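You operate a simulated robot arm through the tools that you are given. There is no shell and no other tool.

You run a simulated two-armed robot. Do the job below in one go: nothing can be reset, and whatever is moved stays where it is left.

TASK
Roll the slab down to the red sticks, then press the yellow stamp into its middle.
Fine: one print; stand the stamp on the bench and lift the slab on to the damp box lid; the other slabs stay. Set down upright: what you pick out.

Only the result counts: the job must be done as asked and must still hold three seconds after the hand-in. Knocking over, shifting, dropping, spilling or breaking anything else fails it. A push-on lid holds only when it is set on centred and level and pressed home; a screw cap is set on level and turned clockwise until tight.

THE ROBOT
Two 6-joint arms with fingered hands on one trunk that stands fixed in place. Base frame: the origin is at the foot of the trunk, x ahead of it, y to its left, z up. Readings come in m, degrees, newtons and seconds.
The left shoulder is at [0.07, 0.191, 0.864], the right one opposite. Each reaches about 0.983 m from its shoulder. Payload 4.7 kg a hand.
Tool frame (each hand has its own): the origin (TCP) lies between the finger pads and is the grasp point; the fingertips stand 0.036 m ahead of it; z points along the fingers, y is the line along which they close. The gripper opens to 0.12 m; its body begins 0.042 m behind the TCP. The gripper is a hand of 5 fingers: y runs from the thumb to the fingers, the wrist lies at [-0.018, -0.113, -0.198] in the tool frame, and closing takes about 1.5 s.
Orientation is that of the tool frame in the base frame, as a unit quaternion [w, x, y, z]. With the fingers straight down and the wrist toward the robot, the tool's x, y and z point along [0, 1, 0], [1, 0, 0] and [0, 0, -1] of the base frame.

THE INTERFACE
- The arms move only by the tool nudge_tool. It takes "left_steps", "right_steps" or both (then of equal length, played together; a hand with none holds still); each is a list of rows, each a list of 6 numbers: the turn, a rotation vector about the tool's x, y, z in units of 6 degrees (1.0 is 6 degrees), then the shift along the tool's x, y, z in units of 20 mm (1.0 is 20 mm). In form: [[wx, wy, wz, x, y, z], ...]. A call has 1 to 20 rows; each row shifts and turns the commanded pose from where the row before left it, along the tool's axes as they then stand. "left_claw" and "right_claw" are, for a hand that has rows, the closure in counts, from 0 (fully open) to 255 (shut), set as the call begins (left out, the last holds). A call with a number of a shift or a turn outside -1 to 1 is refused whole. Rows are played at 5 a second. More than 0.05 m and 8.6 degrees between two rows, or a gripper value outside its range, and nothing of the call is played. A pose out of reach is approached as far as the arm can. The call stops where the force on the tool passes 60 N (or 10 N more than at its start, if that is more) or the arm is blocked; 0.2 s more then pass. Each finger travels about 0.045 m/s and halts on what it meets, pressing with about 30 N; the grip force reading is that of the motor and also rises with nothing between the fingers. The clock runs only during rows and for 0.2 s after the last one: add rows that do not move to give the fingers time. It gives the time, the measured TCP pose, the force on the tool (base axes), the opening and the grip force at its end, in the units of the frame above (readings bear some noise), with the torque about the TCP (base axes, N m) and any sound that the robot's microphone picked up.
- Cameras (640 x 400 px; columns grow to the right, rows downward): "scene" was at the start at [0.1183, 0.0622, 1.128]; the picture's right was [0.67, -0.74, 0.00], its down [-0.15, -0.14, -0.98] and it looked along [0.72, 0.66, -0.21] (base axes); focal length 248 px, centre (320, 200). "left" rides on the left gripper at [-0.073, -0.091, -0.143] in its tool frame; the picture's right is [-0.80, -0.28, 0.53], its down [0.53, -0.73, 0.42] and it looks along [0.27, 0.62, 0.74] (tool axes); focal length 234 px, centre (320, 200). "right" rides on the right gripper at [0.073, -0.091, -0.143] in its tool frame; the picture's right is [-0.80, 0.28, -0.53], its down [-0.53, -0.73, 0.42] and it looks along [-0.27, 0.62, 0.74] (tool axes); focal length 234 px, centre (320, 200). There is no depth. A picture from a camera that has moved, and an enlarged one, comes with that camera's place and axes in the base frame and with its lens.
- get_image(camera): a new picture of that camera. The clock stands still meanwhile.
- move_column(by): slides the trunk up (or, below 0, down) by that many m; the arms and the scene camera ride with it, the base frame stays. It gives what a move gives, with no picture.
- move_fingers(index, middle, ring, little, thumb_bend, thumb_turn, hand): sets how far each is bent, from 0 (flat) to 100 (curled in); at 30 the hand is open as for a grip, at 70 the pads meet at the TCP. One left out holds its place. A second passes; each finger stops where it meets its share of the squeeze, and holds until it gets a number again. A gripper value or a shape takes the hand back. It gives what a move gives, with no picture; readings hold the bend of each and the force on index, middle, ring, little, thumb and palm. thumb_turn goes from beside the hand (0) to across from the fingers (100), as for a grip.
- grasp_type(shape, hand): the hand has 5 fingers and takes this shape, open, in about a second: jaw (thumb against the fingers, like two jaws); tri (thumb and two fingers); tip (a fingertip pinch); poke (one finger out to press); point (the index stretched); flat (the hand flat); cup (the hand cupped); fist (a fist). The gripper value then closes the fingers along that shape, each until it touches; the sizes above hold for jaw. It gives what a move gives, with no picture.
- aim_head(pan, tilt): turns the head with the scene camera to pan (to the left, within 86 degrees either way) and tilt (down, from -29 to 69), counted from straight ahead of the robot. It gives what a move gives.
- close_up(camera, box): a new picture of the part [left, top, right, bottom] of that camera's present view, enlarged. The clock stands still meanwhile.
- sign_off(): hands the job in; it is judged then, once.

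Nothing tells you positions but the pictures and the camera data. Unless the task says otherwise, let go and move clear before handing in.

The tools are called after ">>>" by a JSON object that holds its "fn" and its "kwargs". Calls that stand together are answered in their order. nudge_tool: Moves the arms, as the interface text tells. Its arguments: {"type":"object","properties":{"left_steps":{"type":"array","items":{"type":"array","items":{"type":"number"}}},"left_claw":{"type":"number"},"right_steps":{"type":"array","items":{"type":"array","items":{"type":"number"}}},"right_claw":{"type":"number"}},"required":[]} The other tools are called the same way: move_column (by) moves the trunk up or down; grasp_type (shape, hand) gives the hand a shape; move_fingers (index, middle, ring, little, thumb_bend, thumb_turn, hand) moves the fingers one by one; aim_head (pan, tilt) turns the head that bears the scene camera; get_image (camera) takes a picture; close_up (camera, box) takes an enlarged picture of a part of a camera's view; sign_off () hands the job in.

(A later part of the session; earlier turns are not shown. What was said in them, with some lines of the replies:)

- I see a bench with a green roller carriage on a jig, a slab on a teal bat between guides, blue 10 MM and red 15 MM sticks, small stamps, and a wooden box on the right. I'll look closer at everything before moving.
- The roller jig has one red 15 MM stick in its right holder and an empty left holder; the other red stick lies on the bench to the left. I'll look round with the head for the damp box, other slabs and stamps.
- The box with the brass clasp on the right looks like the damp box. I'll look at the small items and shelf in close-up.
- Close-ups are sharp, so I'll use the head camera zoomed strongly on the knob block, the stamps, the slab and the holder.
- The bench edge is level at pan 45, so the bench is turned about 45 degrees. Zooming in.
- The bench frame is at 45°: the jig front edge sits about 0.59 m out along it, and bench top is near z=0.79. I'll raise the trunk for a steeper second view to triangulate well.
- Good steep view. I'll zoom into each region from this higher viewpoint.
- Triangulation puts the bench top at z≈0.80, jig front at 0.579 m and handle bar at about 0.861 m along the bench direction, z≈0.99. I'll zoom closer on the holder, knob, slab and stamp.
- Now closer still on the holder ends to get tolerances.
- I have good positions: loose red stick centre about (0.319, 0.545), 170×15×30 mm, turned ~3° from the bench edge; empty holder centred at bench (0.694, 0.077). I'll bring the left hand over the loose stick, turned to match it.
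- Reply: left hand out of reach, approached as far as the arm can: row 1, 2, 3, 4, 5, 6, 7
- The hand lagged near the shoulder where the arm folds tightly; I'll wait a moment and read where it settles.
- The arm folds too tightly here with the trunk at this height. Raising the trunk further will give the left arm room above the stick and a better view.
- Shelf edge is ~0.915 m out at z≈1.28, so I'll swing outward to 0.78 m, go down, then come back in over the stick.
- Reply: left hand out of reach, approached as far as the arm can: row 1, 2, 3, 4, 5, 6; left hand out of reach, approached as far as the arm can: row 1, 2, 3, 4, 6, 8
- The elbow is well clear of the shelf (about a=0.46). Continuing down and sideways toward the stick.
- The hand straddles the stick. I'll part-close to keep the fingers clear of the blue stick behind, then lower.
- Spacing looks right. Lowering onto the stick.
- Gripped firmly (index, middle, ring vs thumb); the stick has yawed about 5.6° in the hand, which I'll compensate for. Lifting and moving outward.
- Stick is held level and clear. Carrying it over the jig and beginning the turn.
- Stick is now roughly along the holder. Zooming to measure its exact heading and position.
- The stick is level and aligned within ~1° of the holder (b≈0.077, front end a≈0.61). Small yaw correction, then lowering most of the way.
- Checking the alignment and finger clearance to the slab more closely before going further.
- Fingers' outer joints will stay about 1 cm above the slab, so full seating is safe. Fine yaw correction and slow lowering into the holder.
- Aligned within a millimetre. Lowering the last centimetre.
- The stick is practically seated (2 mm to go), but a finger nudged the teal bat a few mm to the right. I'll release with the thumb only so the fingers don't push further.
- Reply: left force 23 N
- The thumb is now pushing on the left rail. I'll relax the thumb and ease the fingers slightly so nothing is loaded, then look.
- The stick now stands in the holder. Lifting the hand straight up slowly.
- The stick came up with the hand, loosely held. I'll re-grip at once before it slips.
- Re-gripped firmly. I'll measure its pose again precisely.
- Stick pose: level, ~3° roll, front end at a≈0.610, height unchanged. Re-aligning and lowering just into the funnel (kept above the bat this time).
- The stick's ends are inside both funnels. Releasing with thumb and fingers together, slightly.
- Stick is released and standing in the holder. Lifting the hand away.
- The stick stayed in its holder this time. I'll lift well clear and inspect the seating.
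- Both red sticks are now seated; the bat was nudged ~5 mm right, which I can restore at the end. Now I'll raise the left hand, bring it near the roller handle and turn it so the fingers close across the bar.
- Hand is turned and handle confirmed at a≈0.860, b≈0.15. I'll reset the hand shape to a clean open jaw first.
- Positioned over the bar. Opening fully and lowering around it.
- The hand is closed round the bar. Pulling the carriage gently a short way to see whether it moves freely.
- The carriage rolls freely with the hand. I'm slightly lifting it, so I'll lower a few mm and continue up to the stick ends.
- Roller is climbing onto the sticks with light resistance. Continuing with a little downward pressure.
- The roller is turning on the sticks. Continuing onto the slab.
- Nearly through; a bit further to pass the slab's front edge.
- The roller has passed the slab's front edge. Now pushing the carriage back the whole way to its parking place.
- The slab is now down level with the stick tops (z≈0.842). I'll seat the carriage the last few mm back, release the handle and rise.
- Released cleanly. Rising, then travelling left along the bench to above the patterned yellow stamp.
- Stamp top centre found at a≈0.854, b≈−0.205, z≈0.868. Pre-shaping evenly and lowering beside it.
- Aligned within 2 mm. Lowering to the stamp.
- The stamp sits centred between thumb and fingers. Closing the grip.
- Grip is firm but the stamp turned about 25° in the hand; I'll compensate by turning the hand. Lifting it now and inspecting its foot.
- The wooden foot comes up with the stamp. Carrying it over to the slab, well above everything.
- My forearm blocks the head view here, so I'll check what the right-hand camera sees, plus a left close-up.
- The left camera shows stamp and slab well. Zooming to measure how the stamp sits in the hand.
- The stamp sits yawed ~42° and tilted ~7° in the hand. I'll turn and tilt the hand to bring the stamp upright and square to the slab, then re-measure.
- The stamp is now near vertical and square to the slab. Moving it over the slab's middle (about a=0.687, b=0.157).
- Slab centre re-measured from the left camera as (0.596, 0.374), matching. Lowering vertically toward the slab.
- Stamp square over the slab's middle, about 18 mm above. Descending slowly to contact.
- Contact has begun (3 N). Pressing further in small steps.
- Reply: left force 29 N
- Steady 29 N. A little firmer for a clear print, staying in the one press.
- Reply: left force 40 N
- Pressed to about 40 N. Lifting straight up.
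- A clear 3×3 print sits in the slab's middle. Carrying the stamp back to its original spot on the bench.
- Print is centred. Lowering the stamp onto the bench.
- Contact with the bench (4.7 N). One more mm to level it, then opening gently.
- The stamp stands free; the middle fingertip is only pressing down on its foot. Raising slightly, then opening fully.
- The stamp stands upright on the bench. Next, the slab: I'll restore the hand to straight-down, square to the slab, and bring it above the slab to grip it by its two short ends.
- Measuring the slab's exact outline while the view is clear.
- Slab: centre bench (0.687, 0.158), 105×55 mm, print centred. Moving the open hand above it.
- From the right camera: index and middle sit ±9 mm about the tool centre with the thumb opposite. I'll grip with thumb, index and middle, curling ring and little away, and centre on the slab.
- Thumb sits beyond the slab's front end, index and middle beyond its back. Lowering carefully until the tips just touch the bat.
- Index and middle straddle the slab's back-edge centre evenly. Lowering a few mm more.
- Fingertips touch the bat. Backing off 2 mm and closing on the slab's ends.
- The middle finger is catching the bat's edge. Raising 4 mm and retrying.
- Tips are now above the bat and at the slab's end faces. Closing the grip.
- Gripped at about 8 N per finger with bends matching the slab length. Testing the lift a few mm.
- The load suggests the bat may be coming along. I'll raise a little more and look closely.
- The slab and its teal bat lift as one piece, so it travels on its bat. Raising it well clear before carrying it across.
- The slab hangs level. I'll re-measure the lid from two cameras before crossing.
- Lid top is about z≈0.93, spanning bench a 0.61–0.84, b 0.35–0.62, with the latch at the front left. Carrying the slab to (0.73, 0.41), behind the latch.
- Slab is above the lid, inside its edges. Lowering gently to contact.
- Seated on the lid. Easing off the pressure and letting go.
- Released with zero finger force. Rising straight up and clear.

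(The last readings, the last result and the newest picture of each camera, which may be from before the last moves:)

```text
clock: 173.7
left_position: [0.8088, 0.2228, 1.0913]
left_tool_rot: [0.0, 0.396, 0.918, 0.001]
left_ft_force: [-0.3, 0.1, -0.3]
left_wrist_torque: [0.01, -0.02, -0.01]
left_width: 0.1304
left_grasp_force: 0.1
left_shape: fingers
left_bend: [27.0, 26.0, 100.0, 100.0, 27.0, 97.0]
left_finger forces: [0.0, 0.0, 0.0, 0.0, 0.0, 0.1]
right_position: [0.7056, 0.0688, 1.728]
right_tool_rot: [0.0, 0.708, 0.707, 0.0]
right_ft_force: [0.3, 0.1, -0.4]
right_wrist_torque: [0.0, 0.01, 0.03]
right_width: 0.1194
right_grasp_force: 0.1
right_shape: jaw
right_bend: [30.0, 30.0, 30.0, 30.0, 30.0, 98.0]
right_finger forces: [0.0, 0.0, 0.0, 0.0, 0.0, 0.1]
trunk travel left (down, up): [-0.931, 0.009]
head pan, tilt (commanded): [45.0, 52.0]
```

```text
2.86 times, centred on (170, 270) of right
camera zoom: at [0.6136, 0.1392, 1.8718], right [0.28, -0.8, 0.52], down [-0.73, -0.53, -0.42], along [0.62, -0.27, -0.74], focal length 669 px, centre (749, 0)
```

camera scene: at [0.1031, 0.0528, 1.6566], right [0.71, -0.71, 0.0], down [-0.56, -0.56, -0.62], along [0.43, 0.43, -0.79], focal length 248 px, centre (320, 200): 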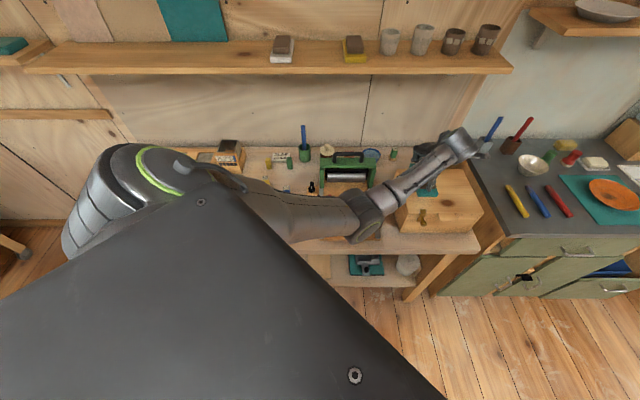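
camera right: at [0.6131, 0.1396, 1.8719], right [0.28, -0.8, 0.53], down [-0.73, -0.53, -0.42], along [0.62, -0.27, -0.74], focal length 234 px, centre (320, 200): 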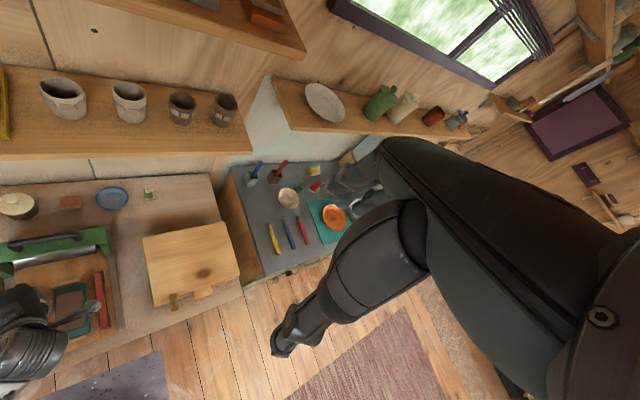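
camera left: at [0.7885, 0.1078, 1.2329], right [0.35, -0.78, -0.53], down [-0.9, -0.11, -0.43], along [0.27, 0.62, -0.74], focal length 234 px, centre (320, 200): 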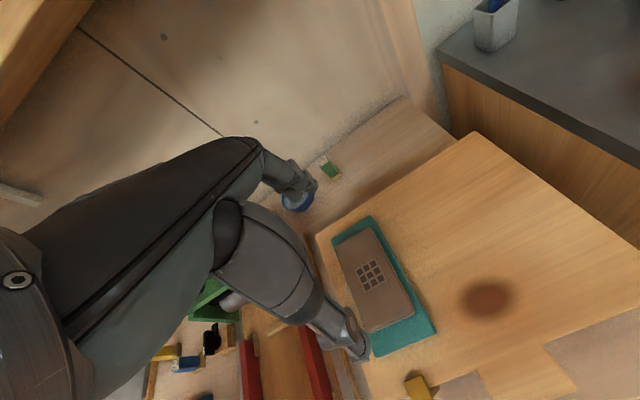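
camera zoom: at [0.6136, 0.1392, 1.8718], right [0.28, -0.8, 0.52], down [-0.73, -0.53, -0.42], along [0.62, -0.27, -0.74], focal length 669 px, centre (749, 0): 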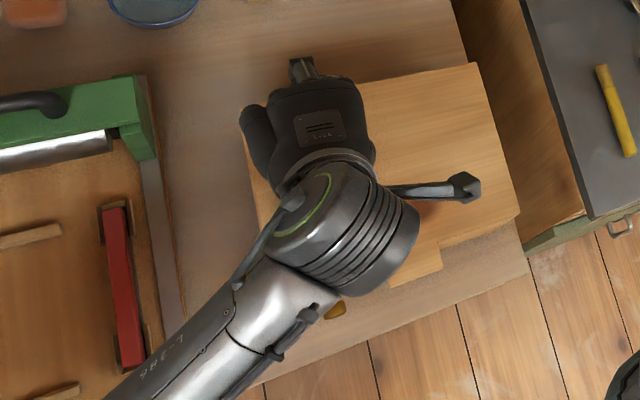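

The slab rests on the lid. Moving the arm away left to clear the view for a final check.

>>> {"fn": "nudge_tool", "kwargs": {"left_steps": [[0, 0, 0, 0, 0, -1], [0, 0, 0, 0, 0, -1], [0, 0, 0, 0, 0, -1], [0, 0, 0, 1, 0, 0], [0, 0, 0, 1, 0, 0], [0, 0, 0, 1, 0, 0], [0, 0, 0, 1, 0, 0], [0, 0, 0, 1, 0, 0], [0, 0, 0, 1, 0, 0], [0, 0, 0, 1, 0, 0], [0, 0, 0, 1, 0, 0], [0, 0, 0, 1, 0, 0], [0, 0, 0, 1, 0, 0], [0, 0, 0, 1, 0, 0], [0, 0, 0, 1, 0, 0], [0, 0, 0, 1, 0, 0], [0, 0, 0, 1, 0, 0], [0, 0, 0, 1, 0, 0], [0, 0, 0, 1, 0, 0], [0, 0, 0, 1, 0, 0]]}}

>>> {"fn": "nudge_tool", "kwargs": {"left_steps": [[0, 0, 0, 1, 0, 0], [0, 0, 0, 1, 0, 0], [0, 0, 0, 1, 0, 0], [0, 0, 0, 1, 0, 0], [0, 0, 0, 1, 0, 0], [0, 0, 0, 1, 0, 0], [0, 0, 0, 1, 0, 0], [0, 0, 0, 1, 0, 0], [0, 0, 0, 0, 0, 0]], "left_claw": 0}}

>>> {"fn": "get_image", "kwargs": {"camera": "scene"}}

>>> {"fn": "close_up", "kwargs": {"camera": "scene", "box": [380, 150, 490, 245]}}

>>> {"fn": "close_up", "kwargs": {"camera": "scene", "box": [310, 140, 400, 245]}}

>>> {"fn": "close_up", "kwargs": {"camera": "right", "box": [0, 180, 280, 340]}}

```text
clock: 177.9
left_position: [0.5711, 0.4746, 1.1501]
left_tool_rot: [0.0, 0.396, 0.918, 0.002]
left_ft_force: [-0.1, -0.2, -0.2]
left_wrist_torque: [0.0, -0.01, -0.01]
left_width: 0.1304
left_grasp_force: 0.1
left_shape: fingers
left_bend: [27.0, 26.0, 100.0, 100.0, 27.0, 97.0]
left_finger forces: [0.0, 0.1, 0.0, 0.0, 0.1, 0.1]
right_position: [0.7039, 0.0691, 1.7284]
right_tool_rot: [0.0, 0.708, 0.707, 0.0]
right_ft_force: [-0.4, -0.4, -0.1]
right_wrist_torque: [0.0, -0.01, -0.01]
right_width: 0.1194
right_grasp_force: 0.0
right_shape: jaw
right_bend: [30.0, 30.0, 30.0, 30.0, 30.0, 98.0]
right_finger forces: [0.0, 0.1, 0.0, 0.0, 0.0, 0.0]
trunk travel left (down, up): [-0.931, 0.009]
head pan, tilt (commanded): [45.0, 52.0]
```

```text
clock: 179.9
left_position: [0.4628, 0.5887, 1.1501]
left_tool_rot: [0.001, 0.396, 0.918, 0.001]
left_ft_force: [0.3, -0.5, -0.3]
left_wrist_torque: [0.01, 0.02, 0.0]
left_width: 0.12
left_grasp_force: 0.1
left_shape: jaw
left_bend: [30.0, 30.0, 30.0, 30.0, 30.0, 98.0]
left_finger forces: [0.0, 0.0, 0.0, 0.0, 0.1, 0.0]
right_position: [0.7046, 0.0683, 1.7261]
right_tool_rot: [0.0, 0.707, 0.707, -0.001]
right_ft_force: [0.5, -0.9, 0.0]
right_wrist_torque: [0.0, 0.01, 0.02]
right_width: 0.1197
right_grasp_force: 0.1
right_shape: jaw
right_bend: [30.0, 30.0, 30.0, 30.0, 30.0, 98.0]
right_finger forces: [0.1, 0.1, 0.1, 0.0, 0.0, 0.0]
trunk travel left (down, up): [-0.931, 0.009]
head pan, tilt (commanded): [45.0, 52.0]
```

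```text
taken
camera scene: at [0.1029, 0.0525, 1.6567], right [0.71, -0.71, 0.0], down [-0.56, -0.56, -0.62], along [0.44, 0.44, -0.79], focal length 248 px, centre (320, 200)
```

scene: 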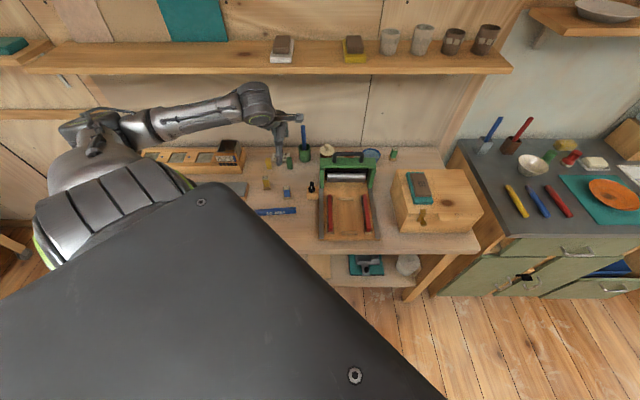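

```text
4.21 times, centred on (435, 198) of scene
camera zoom: at [0.1029, 0.0525, 1.6567], right [0.71, -0.71, 0.0], down [-0.56, -0.56, -0.62], along [0.44, 0.44, -0.79], focal length 1044 px, centre (-164, 210)
```

zoom: 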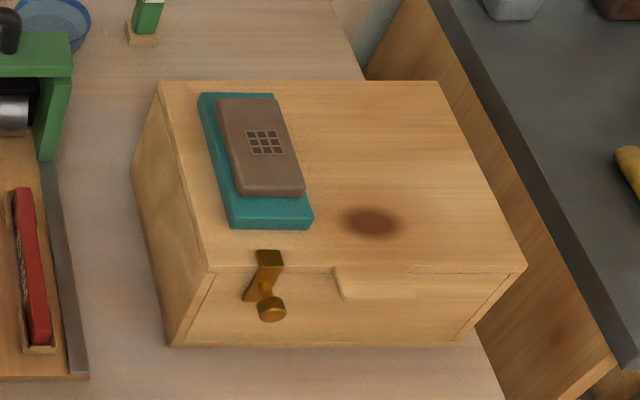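

```text
3.81 times, centred on (355, 192) of scene
camera zoom: at [0.1029, 0.0525, 1.6567], right [0.71, -0.71, 0.0], down [-0.56, -0.56, -0.62], along [0.44, 0.44, -0.79], focal length 944 px, centre (187, 229)
```

zoom: 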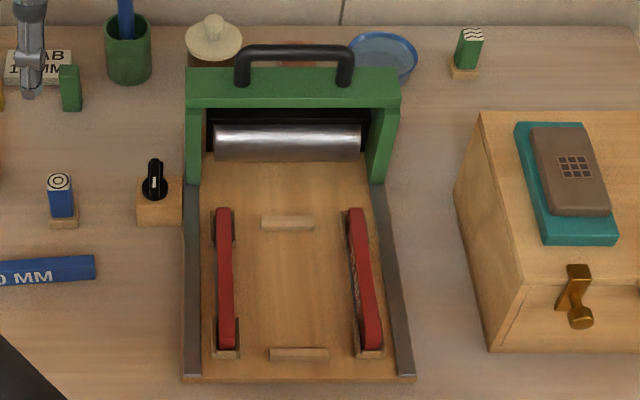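

```text
2.29 times, centred on (140, 260) of right
camera zoom: at [0.6137, 0.1391, 1.8718], right [0.28, -0.8, 0.52], down [-0.73, -0.53, -0.42], along [0.62, -0.27, -0.74], focal length 535 px, centre (731, 63)
```

zoom: 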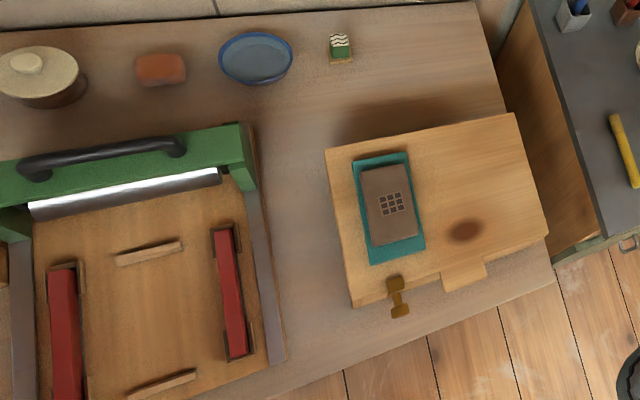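

Slab with its single print lies flat on the damp box lid. Checking the stamp and the rest of the bench.

>>> {"fn": "close_up", "kwargs": {"camera": "scene", "box": [230, 140, 330, 220]}}

>>> {"fn": "close_up", "kwargs": {"camera": "left", "box": [200, 150, 640, 400]}}

>>> {"fn": "close_up", "kwargs": {"camera": "scene", "box": [395, 165, 445, 215]}}

```text
5.00 times, centred on (280, 180) of scene
camera zoom: at [0.1029, 0.0525, 1.6567], right [0.71, -0.71, 0.0], down [-0.56, -0.56, -0.62], along [0.44, 0.44, -0.79], focal length 1239 px, centre (520, 300)
```

zoom: 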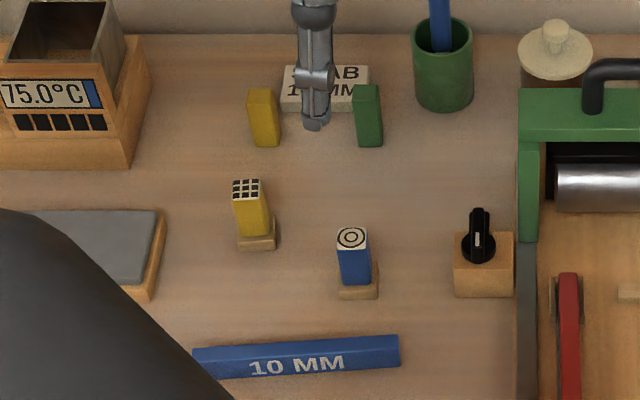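

```text
1.45 times, centred on (420, 275) of left
camera zoom: at [0.4451, 0.4728, 1.292], right [0.35, -0.78, -0.53], down [-0.9, -0.11, -0.43], along [0.27, 0.62, -0.74], focal length 341 px, centre (174, 91)
```

zoom: 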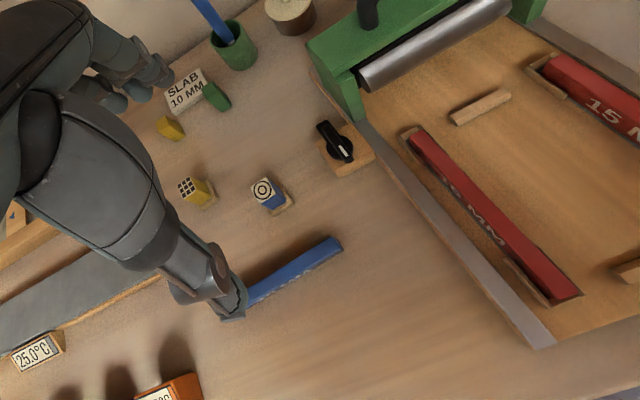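

```text
8.00 times, centred on (420, 190) of scene
camera zoom: at [0.1029, 0.0525, 1.6567], right [0.71, -0.71, 0.0], down [-0.56, -0.56, -0.62], along [0.44, 0.44, -0.79], focal length 1983 px, centre (-480, 280)
```

zoom: 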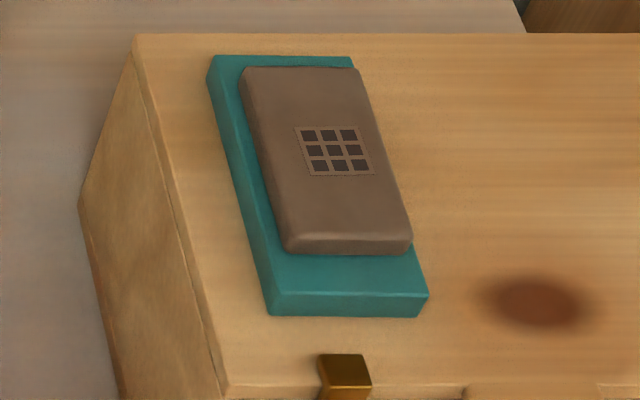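

Everything is in place: both red sticks are in the jig, the slab is rolled to their height with one grid print in its middle, and it lies flat on the damp box lid. The yellow stamp stands upright on the bench, both hands are empty and clear, and I'm handing in.

>>> {"fn": "sign_off", "kwargs": {}}

```text
The job is handed in.
```

I rolled the slab down to the red sticks, pressed one grid print with the yellow stamp into its middle, and laid the slab flat on the damp box lid. The job is handed in, but I got no verdict back.

- **Rolling:** Only one red 15 MM stick was in the jig, so I set the second one from the bench in the empty holder. I then ran the roller over the slab and back. The slab top came down level with the sticks, by camera measurement.
- **Print:** I pressed once, to about 40 N. The print is within about 3 mm of the slab's centre.
- **Stamp:** The stamp stands upright on the bench in its original spot.
- **Slab and bat:** The slab came up together with the teal bat under it, so the bat went to the lid as well. I took the box with the brass clasp to be the damp box.
- **Nudge:** While seating the stick I pushed the bat about 9 mm sideways, before it was lifted away.
- **Other items:** The other slabs and items on the bench looked untouched in the last pictures.
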